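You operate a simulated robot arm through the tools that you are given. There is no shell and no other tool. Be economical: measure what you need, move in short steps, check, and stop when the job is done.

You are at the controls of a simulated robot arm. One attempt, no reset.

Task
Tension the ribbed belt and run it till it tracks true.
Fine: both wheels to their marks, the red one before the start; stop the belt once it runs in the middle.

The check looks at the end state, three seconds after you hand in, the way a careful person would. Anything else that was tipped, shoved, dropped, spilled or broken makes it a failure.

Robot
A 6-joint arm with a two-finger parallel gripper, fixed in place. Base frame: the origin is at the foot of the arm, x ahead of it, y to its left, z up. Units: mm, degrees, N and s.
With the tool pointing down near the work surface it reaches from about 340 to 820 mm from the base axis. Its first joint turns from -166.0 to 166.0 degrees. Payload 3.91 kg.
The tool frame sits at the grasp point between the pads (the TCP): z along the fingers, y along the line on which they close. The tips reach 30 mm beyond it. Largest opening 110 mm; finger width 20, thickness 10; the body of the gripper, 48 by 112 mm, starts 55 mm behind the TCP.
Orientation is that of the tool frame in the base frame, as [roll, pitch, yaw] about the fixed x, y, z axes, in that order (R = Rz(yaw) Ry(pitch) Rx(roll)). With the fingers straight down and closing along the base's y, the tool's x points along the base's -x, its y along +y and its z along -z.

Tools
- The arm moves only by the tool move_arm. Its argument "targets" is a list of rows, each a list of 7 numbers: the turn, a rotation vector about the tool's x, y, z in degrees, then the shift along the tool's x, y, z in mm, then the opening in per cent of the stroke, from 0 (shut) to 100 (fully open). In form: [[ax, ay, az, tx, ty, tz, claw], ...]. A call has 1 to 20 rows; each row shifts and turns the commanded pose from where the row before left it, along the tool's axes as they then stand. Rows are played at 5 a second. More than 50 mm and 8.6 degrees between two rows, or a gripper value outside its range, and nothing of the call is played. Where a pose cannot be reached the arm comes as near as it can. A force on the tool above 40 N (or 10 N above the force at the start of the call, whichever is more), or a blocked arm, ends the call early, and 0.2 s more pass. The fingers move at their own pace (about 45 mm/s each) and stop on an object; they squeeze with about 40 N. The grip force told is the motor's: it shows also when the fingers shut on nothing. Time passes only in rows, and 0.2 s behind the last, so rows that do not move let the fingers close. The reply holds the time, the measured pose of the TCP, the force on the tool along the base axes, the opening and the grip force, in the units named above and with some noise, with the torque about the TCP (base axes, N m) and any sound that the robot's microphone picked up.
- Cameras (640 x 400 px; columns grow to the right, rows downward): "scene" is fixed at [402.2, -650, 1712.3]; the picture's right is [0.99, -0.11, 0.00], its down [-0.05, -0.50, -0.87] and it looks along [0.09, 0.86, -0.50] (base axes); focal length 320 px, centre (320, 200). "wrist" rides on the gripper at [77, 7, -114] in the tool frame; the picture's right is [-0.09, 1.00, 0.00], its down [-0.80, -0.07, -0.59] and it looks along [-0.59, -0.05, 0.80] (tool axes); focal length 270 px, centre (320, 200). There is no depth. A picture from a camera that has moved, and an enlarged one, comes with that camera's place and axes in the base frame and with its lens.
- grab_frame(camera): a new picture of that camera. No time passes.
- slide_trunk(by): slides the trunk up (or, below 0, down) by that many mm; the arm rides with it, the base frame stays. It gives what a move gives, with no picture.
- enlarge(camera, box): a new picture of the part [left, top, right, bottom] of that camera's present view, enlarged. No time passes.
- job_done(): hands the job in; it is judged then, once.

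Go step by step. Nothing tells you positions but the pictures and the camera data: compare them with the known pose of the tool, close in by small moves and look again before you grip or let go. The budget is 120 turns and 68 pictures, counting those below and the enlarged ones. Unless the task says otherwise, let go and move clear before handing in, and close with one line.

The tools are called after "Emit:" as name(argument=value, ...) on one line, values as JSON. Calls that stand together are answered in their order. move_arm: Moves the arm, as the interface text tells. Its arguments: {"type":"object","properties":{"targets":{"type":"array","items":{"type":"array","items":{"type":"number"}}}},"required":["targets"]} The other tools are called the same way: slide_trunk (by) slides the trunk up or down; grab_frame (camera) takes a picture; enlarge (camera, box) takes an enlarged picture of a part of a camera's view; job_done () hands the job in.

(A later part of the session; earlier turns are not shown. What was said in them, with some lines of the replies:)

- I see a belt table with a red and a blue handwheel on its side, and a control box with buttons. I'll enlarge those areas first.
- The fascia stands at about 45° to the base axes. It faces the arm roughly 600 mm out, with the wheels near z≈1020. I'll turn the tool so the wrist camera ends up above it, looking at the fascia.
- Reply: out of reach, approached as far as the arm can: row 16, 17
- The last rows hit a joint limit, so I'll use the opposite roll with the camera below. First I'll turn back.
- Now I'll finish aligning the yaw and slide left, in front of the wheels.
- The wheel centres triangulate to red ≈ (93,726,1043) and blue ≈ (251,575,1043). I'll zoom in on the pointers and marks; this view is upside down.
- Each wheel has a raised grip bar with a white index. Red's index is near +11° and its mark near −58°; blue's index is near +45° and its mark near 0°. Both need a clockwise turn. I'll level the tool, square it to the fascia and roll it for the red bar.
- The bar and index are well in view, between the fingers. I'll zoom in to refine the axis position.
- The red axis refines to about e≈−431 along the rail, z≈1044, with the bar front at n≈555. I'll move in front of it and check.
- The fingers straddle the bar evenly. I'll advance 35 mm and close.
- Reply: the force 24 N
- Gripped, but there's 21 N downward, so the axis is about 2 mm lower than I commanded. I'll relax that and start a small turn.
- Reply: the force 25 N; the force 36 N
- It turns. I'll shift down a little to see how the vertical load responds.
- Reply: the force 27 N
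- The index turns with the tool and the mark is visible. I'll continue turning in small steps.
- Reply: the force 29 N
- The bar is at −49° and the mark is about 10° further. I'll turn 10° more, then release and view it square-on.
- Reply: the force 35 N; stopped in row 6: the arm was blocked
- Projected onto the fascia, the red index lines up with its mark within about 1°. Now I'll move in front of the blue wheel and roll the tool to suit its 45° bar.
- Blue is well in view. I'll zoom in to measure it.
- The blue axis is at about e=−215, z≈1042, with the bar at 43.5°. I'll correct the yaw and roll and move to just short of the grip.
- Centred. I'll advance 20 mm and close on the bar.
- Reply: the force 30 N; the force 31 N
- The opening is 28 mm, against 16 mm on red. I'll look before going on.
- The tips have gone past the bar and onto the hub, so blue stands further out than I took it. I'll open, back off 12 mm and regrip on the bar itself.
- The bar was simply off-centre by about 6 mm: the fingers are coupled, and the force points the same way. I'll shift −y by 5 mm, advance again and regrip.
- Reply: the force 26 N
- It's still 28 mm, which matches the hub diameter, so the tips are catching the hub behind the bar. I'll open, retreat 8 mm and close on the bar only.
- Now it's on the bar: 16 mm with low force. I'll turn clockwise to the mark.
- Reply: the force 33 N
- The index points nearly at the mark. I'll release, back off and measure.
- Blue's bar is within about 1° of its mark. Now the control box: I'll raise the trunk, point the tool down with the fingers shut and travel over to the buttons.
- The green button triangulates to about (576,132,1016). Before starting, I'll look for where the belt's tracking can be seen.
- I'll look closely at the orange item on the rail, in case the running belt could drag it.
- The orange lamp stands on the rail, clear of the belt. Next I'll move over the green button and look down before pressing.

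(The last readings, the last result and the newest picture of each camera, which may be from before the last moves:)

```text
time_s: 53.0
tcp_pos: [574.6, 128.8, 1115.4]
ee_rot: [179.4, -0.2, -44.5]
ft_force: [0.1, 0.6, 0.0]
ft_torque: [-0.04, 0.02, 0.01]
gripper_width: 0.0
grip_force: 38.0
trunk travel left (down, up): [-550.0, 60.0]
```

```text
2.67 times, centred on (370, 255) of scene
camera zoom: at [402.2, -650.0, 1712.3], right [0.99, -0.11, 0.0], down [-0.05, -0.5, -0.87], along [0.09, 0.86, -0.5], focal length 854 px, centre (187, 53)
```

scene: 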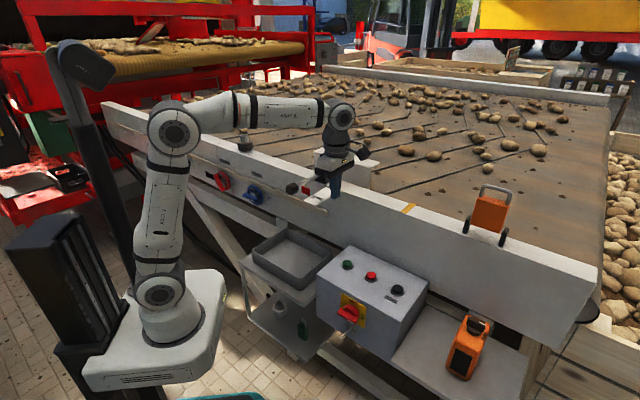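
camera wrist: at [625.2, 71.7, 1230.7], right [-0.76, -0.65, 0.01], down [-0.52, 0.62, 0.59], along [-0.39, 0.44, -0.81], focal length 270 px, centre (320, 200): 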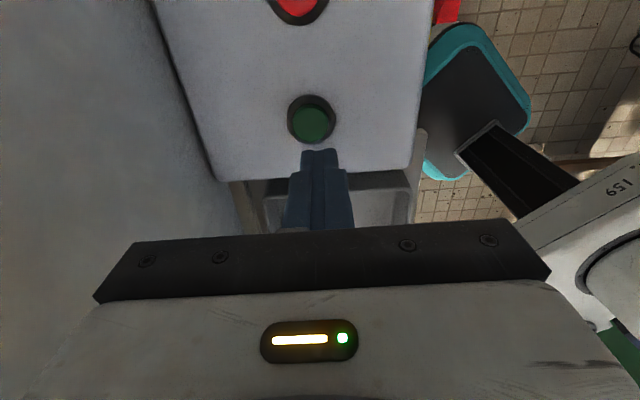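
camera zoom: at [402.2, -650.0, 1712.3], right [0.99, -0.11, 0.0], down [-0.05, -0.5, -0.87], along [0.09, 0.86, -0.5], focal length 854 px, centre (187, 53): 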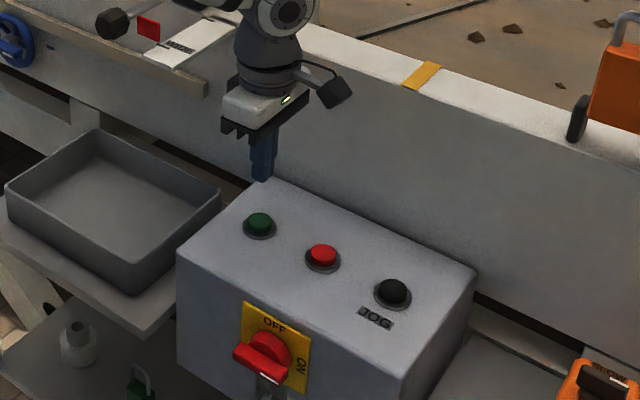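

The green button refines to about (573,137,~1008). I'll adjust, descend, then feel for contact in small steps.

Emit:
move_arm(targets=[[0, 0, 0, -6, -5, 0, 0], [0, 0, 0, 0, 0, 30, 0], [0, 0, 0, 0, 0, 15, 0], [0, 0, 0, 0, 0, 0, 0]])

Emit:
enlarge(camera="scene", box=[320, 215, 400, 305])

Emit:
grab_frame(camera="wrist")

```text
time_s: 54.0
tcp_pos: [575.2, 137.8, 1070.0]
ee_rot: [179.4, -0.2, -44.4]
ft_force: [0.8, 0.4, -0.7]
ft_torque: [0.01, 0.04, -0.02]
gripper_width: 0.0
grip_force: 38.1
trunk travel left (down, up): [-550.0, 60.0]
```

```text
4.44 times, centred on (360, 260) of scene
camera zoom: at [402.2, -650.0, 1712.3], right [0.99, -0.11, 0.0], down [-0.05, -0.5, -0.87], along [0.09, 0.86, -0.5], focal length 1424 px, centre (142, -67)
```

zoom: 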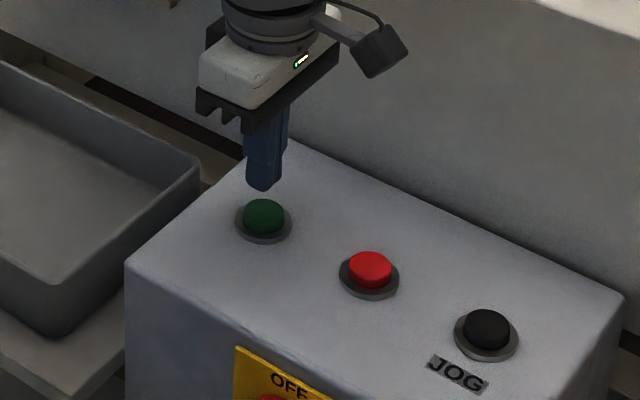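

```text
29 pictures are left
camera wrist: at [625.3, 79.8, 1185.8], right [-0.76, -0.65, 0.01], down [-0.52, 0.62, 0.59], along [-0.39, 0.44, -0.81], focal length 270 px, centre (320, 200)
```

wrist: 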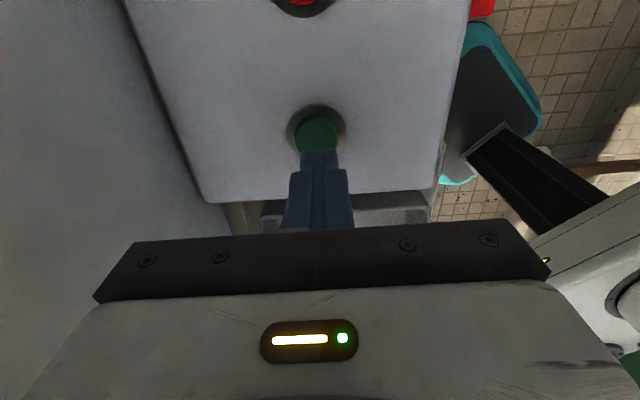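

Lined up. I'll nudge 4 mm along the rail and press down in 4 mm steps.

Emit:
move_arm(targets=[[0, 0, 0, 4, 0, 4, 0], [0, 0, 0, 0, 0, 4, 0], [0, 0, 0, 0, 0, 4, 0], [0, 0, 0, 0, 0, 4, 0], [0, 0, 0, 0, 0, 3, 0], [0, 0, 0, 0, 0, 3, 0], [0, 0, 0, 0, 0, 3, 0], [0, 0, 0, 0, 0, 2, 0], [0, 0, 0, 0, 0, 2, 0], [0, 0, 0, 0, 0, 2, 0], [0, 0, 0, 0, 0, 2, 0], [0, 0, 0, 0, 0, 2, 0]])

```text
time_s: 56.6
tcp_pos: [576.7, 135.6, 1036.5]
ee_rot: [179.6, -0.3, -44.5]
ft_force: [3.1, 0.0, 17.7]
ft_torque: [0.01, -0.07, 0.03]
gripper_width: 0.0
grip_force: 37.4
trunk travel left (down, up): [-550.0, 60.0]
heard: click
```

I heard a click with 18 N on the button. I'll lift off and look at the belt.

Emit:
move_arm(targets=[[0, 0, 0, 0, 0, -15, 0], [0, 0, 0, 0, 0, -25, 0]])

Emit:
grab_frame(camera="scene")

```text
time_s: 57.2
tcp_pos: [577.6, 135.5, 1074.8]
ee_rot: [179.3, -0.2, -44.3]
ft_force: [0.5, -0.4, 0.8]
ft_torque: [0.03, 0.03, 0.02]
gripper_width: 0.2
grip_force: 38.0
trunk travel left (down, up): [-550.0, 60.0]
```

```text
28 pictures are left
```

scene: 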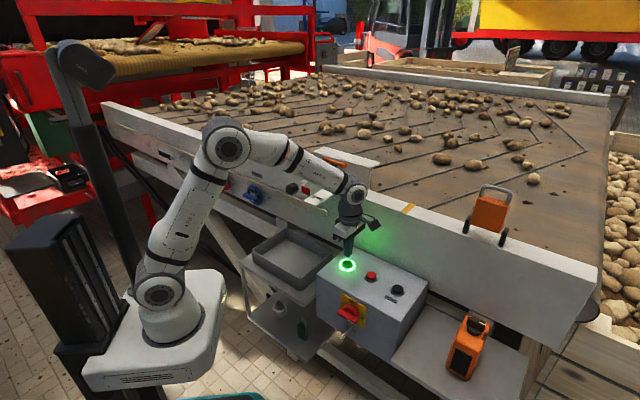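

The belt is running and the green lamp is lit. I'll go above the red stop button and watch the chevron ribs.

Emit:
move_arm(targets=[[0, 0, 0, 45, 0, 0, 0], [0, 0, 0, 45, 0, 0, 0], [0, 0, 0, 0, 0, 0, 0]])

Emit:
grab_frame(camera="wrist")

Emit:
enlarge(camera="scene", box=[300, 50, 640, 330])

```text
time_s: 58.0
tcp_pos: [641.0, 71.9, 1075.4]
ee_rot: [179.4, -0.2, -44.2]
ft_force: [0.7, -0.3, -0.3]
ft_torque: [0.0, 0.01, 0.02]
gripper_width: 0.0
grip_force: 37.6
trunk travel left (down, up): [-550.0, 60.0]
```

```text
27 pictures are left
camera wrist: at [691.8, 14.4, 1191.6], right [-0.76, -0.65, 0.01], down [-0.52, 0.62, 0.59], along [-0.39, 0.44, -0.81], focal length 270 px, centre (320, 200)
```

wrist: 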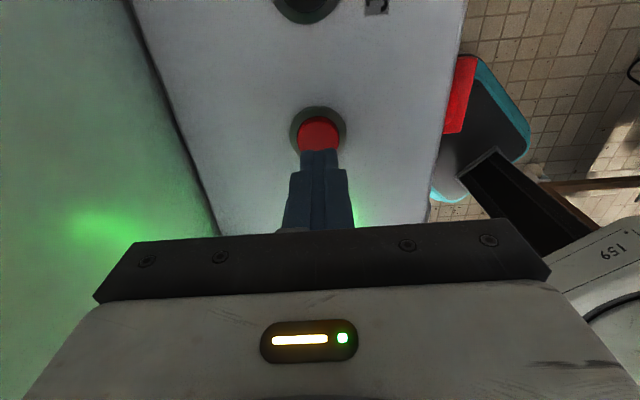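

```text
1.43 times, centred on (470, 190) of scene
camera zoom: at [402.2, -650.0, 1712.3], right [0.99, -0.11, 0.0], down [-0.05, -0.5, -0.87], along [0.09, 0.86, -0.5], focal length 458 px, centre (106, 214)
```

zoom: 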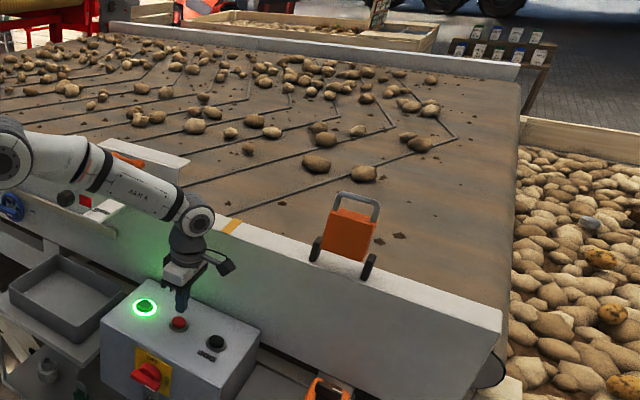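

Red is lined up under the fingertips. I'll zoom in on the belt edge at the end roller and along the near rail to judge tracking.

Emit:
enlarge(camera="scene", box=[540, 250, 620, 330])

Emit:
enlarge(camera="scene", box=[480, 70, 640, 190])

```text
5.00 times, centred on (580, 290) of scene
camera zoom: at [402.2, -650.0, 1712.3], right [0.99, -0.11, 0.0], down [-0.05, -0.5, -0.87], along [0.09, 0.86, -0.5], focal length 1602 px, centre (-980, -250)
```

zoom: 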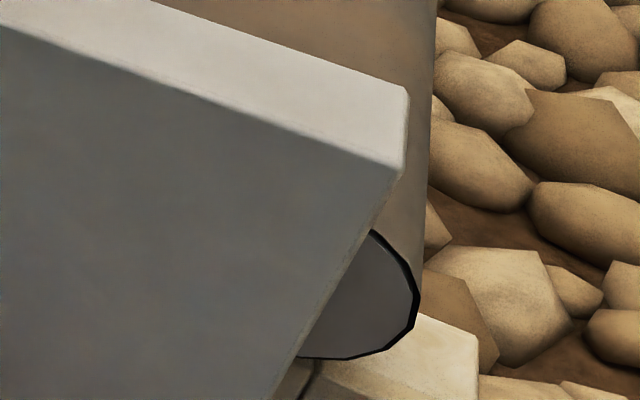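

```text
3.33 times, centred on (560, 130) of scene
camera zoom: at [402.2, -650.0, 1712.3], right [0.99, -0.11, 0.0], down [-0.05, -0.5, -0.87], along [0.09, 0.86, -0.5], focal length 1068 px, centre (-480, 433)
```

zoom: 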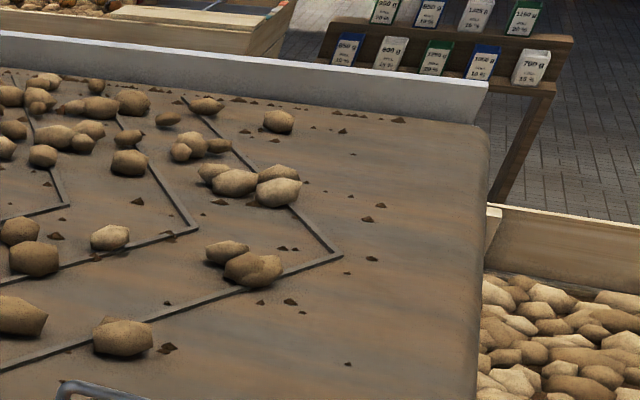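

The belt edge at the roller has shifted a little. I'll let it run 3 s and compare.

Emit:
move_arm(targets=[[0, 0, 0, 0, 0, 0, 0], [0, 0, 0, 0, 0, 0, 0], [0, 0, 0, 0, 0, 0, 0], [0, 0, 0, 0, 0, 0, 0], [0, 0, 0, 0, 0, 0, 0], [0, 0, 0, 0, 0, 0, 0], [0, 0, 0, 0, 0, 0, 0], [0, 0, 0, 0, 0, 0, 0], [0, 0, 0, 0, 0, 0, 0], [0, 0, 0, 0, 0, 0, 0], [0, 0, 0, 0, 0, 0, 0], [0, 0, 0, 0, 0, 0, 0], [0, 0, 0, 0, 0, 0, 0], [0, 0, 0, 0, 0, 0, 0], [0, 0, 0, 0, 0, 0, 0]])

Emit:
enlarge(camera="scene", box=[540, 250, 620, 330])

Emit:
enlarge(camera="scene", box=[480, 70, 640, 190])

```text
time_s: 61.2
tcp_pos: [641.0, 72.3, 1076.8]
ee_rot: [179.4, -0.2, -44.4]
ft_force: [0.5, -0.1, -0.2]
ft_torque: [0.01, 0.01, -0.02]
gripper_width: 0.0
grip_force: 37.9
trunk travel left (down, up): [-550.0, 60.0]
```

```text
5.00 times, centred on (580, 290) of scene
camera zoom: at [402.2, -650.0, 1712.3], right [0.99, -0.11, 0.0], down [-0.05, -0.5, -0.87], along [0.09, 0.86, -0.5], focal length 1602 px, centre (-980, -250)
```

zoom: 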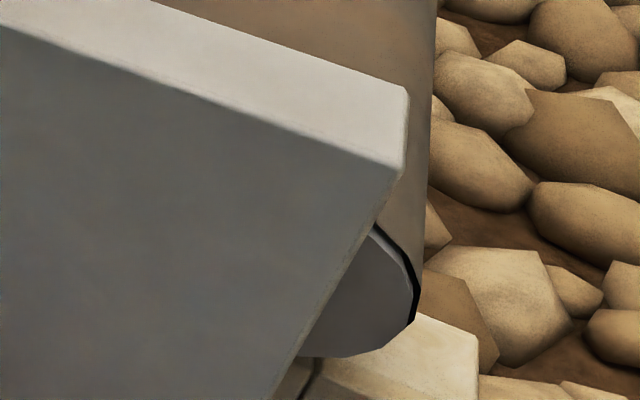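

```text
3.33 times, centred on (560, 130) of scene
camera zoom: at [402.2, -650.0, 1712.3], right [0.99, -0.11, 0.0], down [-0.05, -0.5, -0.87], along [0.09, 0.86, -0.5], focal length 1068 px, centre (-480, 433)
```

zoom: 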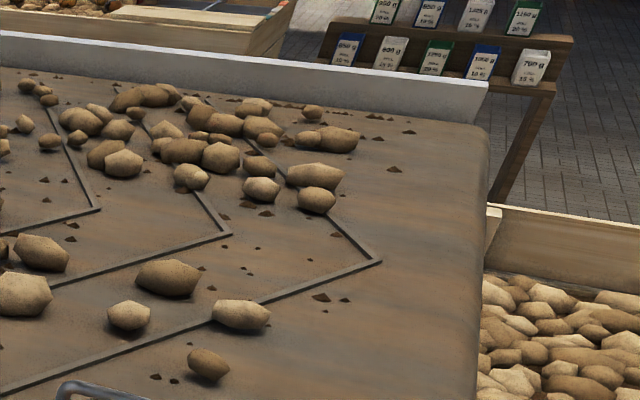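

The belt is drifting away from the near side, and the roller face now shows past its edge. I'll see whether it settles.

Emit:
move_arm(targets=[[0, 0, 0, 0, 0, 0, 0], [0, 0, 0, 0, 0, 0, 0], [0, 0, 0, 0, 0, 0, 0], [0, 0, 0, 0, 0, 0, 0], [0, 0, 0, 0, 0, 0, 0], [0, 0, 0, 0, 0, 0, 0], [0, 0, 0, 0, 0, 0, 0], [0, 0, 0, 0, 0, 0, 0], [0, 0, 0, 0, 0, 0, 0]])

Emit:
enlarge(camera="scene", box=[590, 290, 630, 320])

Emit:
enlarge(camera="scene", box=[560, 280, 600, 330])

```text
time_s: 63.2
tcp_pos: [641.5, 73.5, 1075.9]
ee_rot: [179.4, -0.2, -44.4]
ft_force: [0.1, -0.1, 0.1]
ft_torque: [0.01, 0.0, -0.01]
gripper_width: 0.1
grip_force: 37.5
trunk travel left (down, up): [-550.0, 60.0]
```

```text
13.33 times, centred on (610, 305) of scene
camera zoom: at [402.2, -650.0, 1712.3], right [0.99, -0.11, 0.0], down [-0.05, -0.5, -0.87], along [0.09, 0.86, -0.5], focal length 4271 px, centre (-3547, -1200)
```

zoom: 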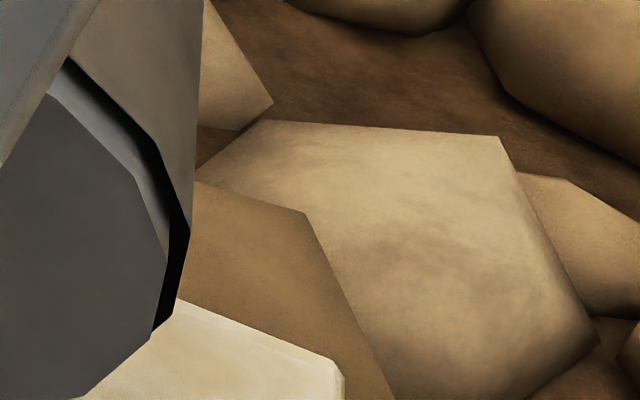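

```text
8.00 times, centred on (580, 305) of scene
camera zoom: at [402.2, -650.0, 1712.3], right [0.99, -0.11, 0.0], down [-0.05, -0.5, -0.87], along [0.09, 0.86, -0.5], focal length 2563 px, centre (-1760, -640)
```

zoom: 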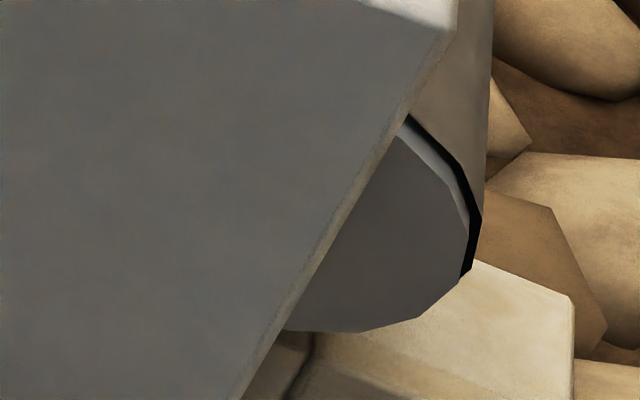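

A light strip of roller shows beside the belt edge. I'll wait 2 s and compare the same crop.

Emit:
move_arm(targets=[[0, 0, 0, 0, 0, 0, 0], [0, 0, 0, 0, 0, 0, 0], [0, 0, 0, 0, 0, 0, 0], [0, 0, 0, 0, 0, 0, 0], [0, 0, 0, 0, 0, 0, 0], [0, 0, 0, 0, 0, 0, 0], [0, 0, 0, 0, 0, 0, 0], [0, 0, 0, 0, 0, 0, 0], [0, 0, 0, 0, 0, 0, 0]])

Emit:
enlarge(camera="scene", box=[590, 290, 630, 320])

Emit:
grab_frame(camera="scene")

```text
time_s: 65.2
tcp_pos: [640.4, 72.6, 1075.5]
ee_rot: [179.3, -0.2, -44.5]
ft_force: [0.5, -0.1, 0.2]
ft_torque: [0.04, 0.01, 0.0]
gripper_width: 0.0
grip_force: 37.7
trunk travel left (down, up): [-550.0, 60.0]
```

```text
13.33 times, centred on (610, 305) of scene
camera zoom: at [402.2, -650.0, 1712.3], right [0.99, -0.11, 0.0], down [-0.05, -0.5, -0.87], along [0.09, 0.86, -0.5], focal length 4271 px, centre (-3547, -1200)
```

zoom: 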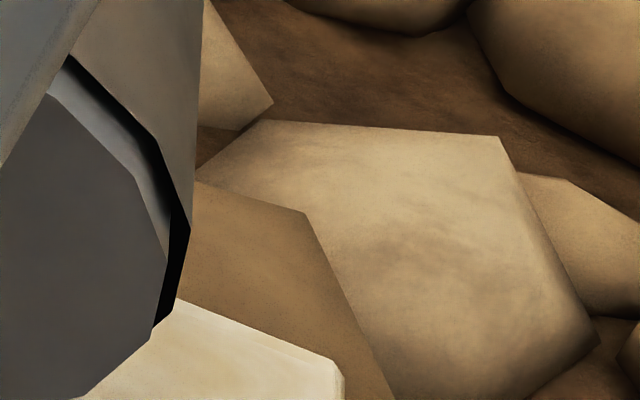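

```text
18 pictures are left
```

scene: 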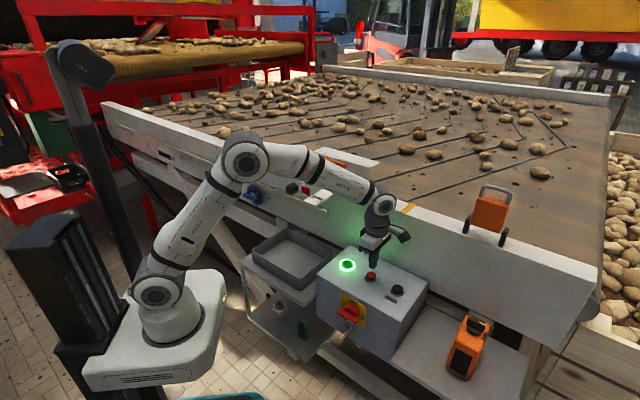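

The lateral drift has died out, so the belt is tracking steadily on its centre. Now I'll press the red stop.

Emit:
move_arm(targets=[[0, 0, 0, 0, 0, 4, 0], [0, 0, 0, 0, 0, 4, 0], [0, 0, 0, 0, 0, 4, 0], [0, 0, 0, 0, 0, 4, 0], [0, 0, 0, 0, 0, 4, 0], [0, 0, 0, 0, 0, 4, 0], [0, 0, 0, 0, 0, 3, 0], [0, 0, 0, 0, 0, 3, 0], [0, 0, 0, 0, 0, 3, 0], [0, 0, 0, 0, 0, 2, 0], [0, 0, 0, 0, 0, 2, 0], [0, 0, 0, 0, 0, 2, 0], [0, 0, 0, 0, 0, 1, 0]])

```text
time_s: 68.0
tcp_pos: [641.4, 71.8, 1037.0]
ee_rot: [179.5, -0.3, -44.3]
ft_force: [3.3, 1.8, 15.7]
ft_torque: [0.13, -0.12, -0.02]
gripper_width: 0.0
grip_force: 38.1
trunk travel left (down, up): [-550.0, 60.0]
heard: click
```

I heard the click. I'll lift clear, then check the belt and the wheels.

Emit:
move_arm(targets=[[0, 0, 0, 0, 0, -20, 0], [0, 0, 0, 0, 0, -45, 0], [0, 0, 0, 0, 0, -45, 0], [0, 0, 0, 0, 0, -45, 0], [0, 0, 0, 0, 0, -45, 0], [0, 0, 0, 0, 0, 0, 0], [0, 0, 0, 0, 0, 0, 0], [0, 0, 0, 0, 0, 0, 0]])

Emit:
grab_frame(camera="scene")

Emit:
enlarge(camera="scene", box=[590, 290, 630, 320])

Emit:
enlarge(camera="scene", box=[200, 155, 280, 210])

```text
time_s: 69.8
tcp_pos: [642.6, 72.8, 1234.7]
ee_rot: [179.4, -0.2, -44.5]
ft_force: [-0.2, 0.0, -0.7]
ft_torque: [-0.01, -0.01, -0.01]
gripper_width: 0.1
grip_force: 38.0
trunk travel left (down, up): [-550.0, 60.0]
```

```text
17 pictures are left
```

scene: 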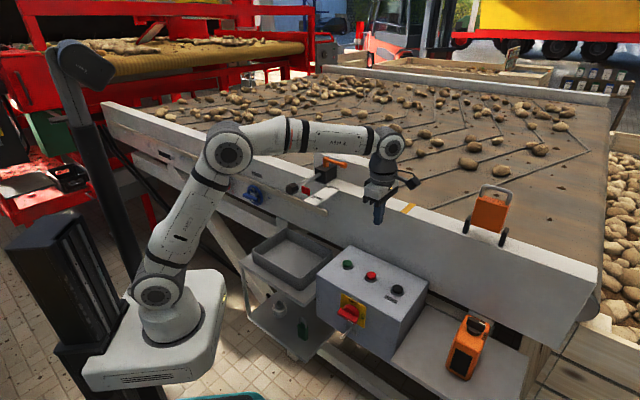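

```text
13.33 times, centred on (610, 305) of scene
camera zoom: at [402.2, -650.0, 1712.3], right [0.99, -0.11, 0.0], down [-0.05, -0.5, -0.87], along [0.09, 0.86, -0.5], focal length 4271 px, centre (-3547, -1200)
```

zoom: 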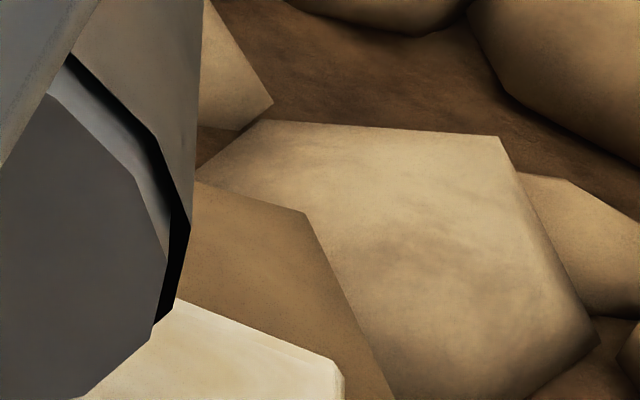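

```text
7.27 times, centred on (240, 182) of scene
camera zoom: at [402.2, -650.0, 1712.3], right [0.99, -0.11, 0.0], down [-0.05, -0.5, -0.87], along [0.09, 0.86, -0.5], focal length 2330 px, centre (902, 327)
```

zoom: 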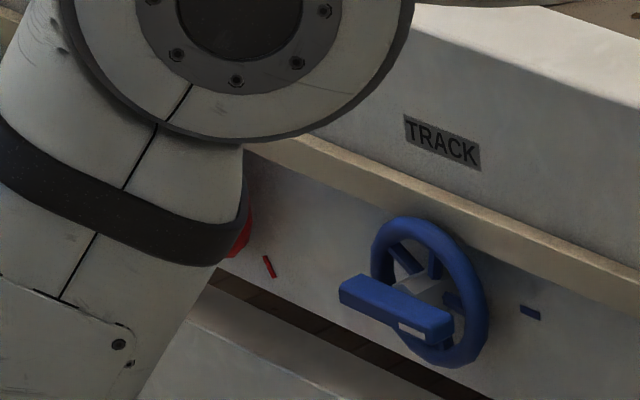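

The green lamp is off and the belt has stopped where it settled. Both wheels were set to their marks, and the arm is clear and holding nothing. I'll hand in.

Emit:
job_done()

```text
The job is handed in.
```

I set the red wheel to its mark, then the blue, and ran the belt until it stopped drifting. I then stopped it and moved the arm clear. I judged the middle from the drift dying out and a rough sight of the ribs, as the far belt edge was not in view.
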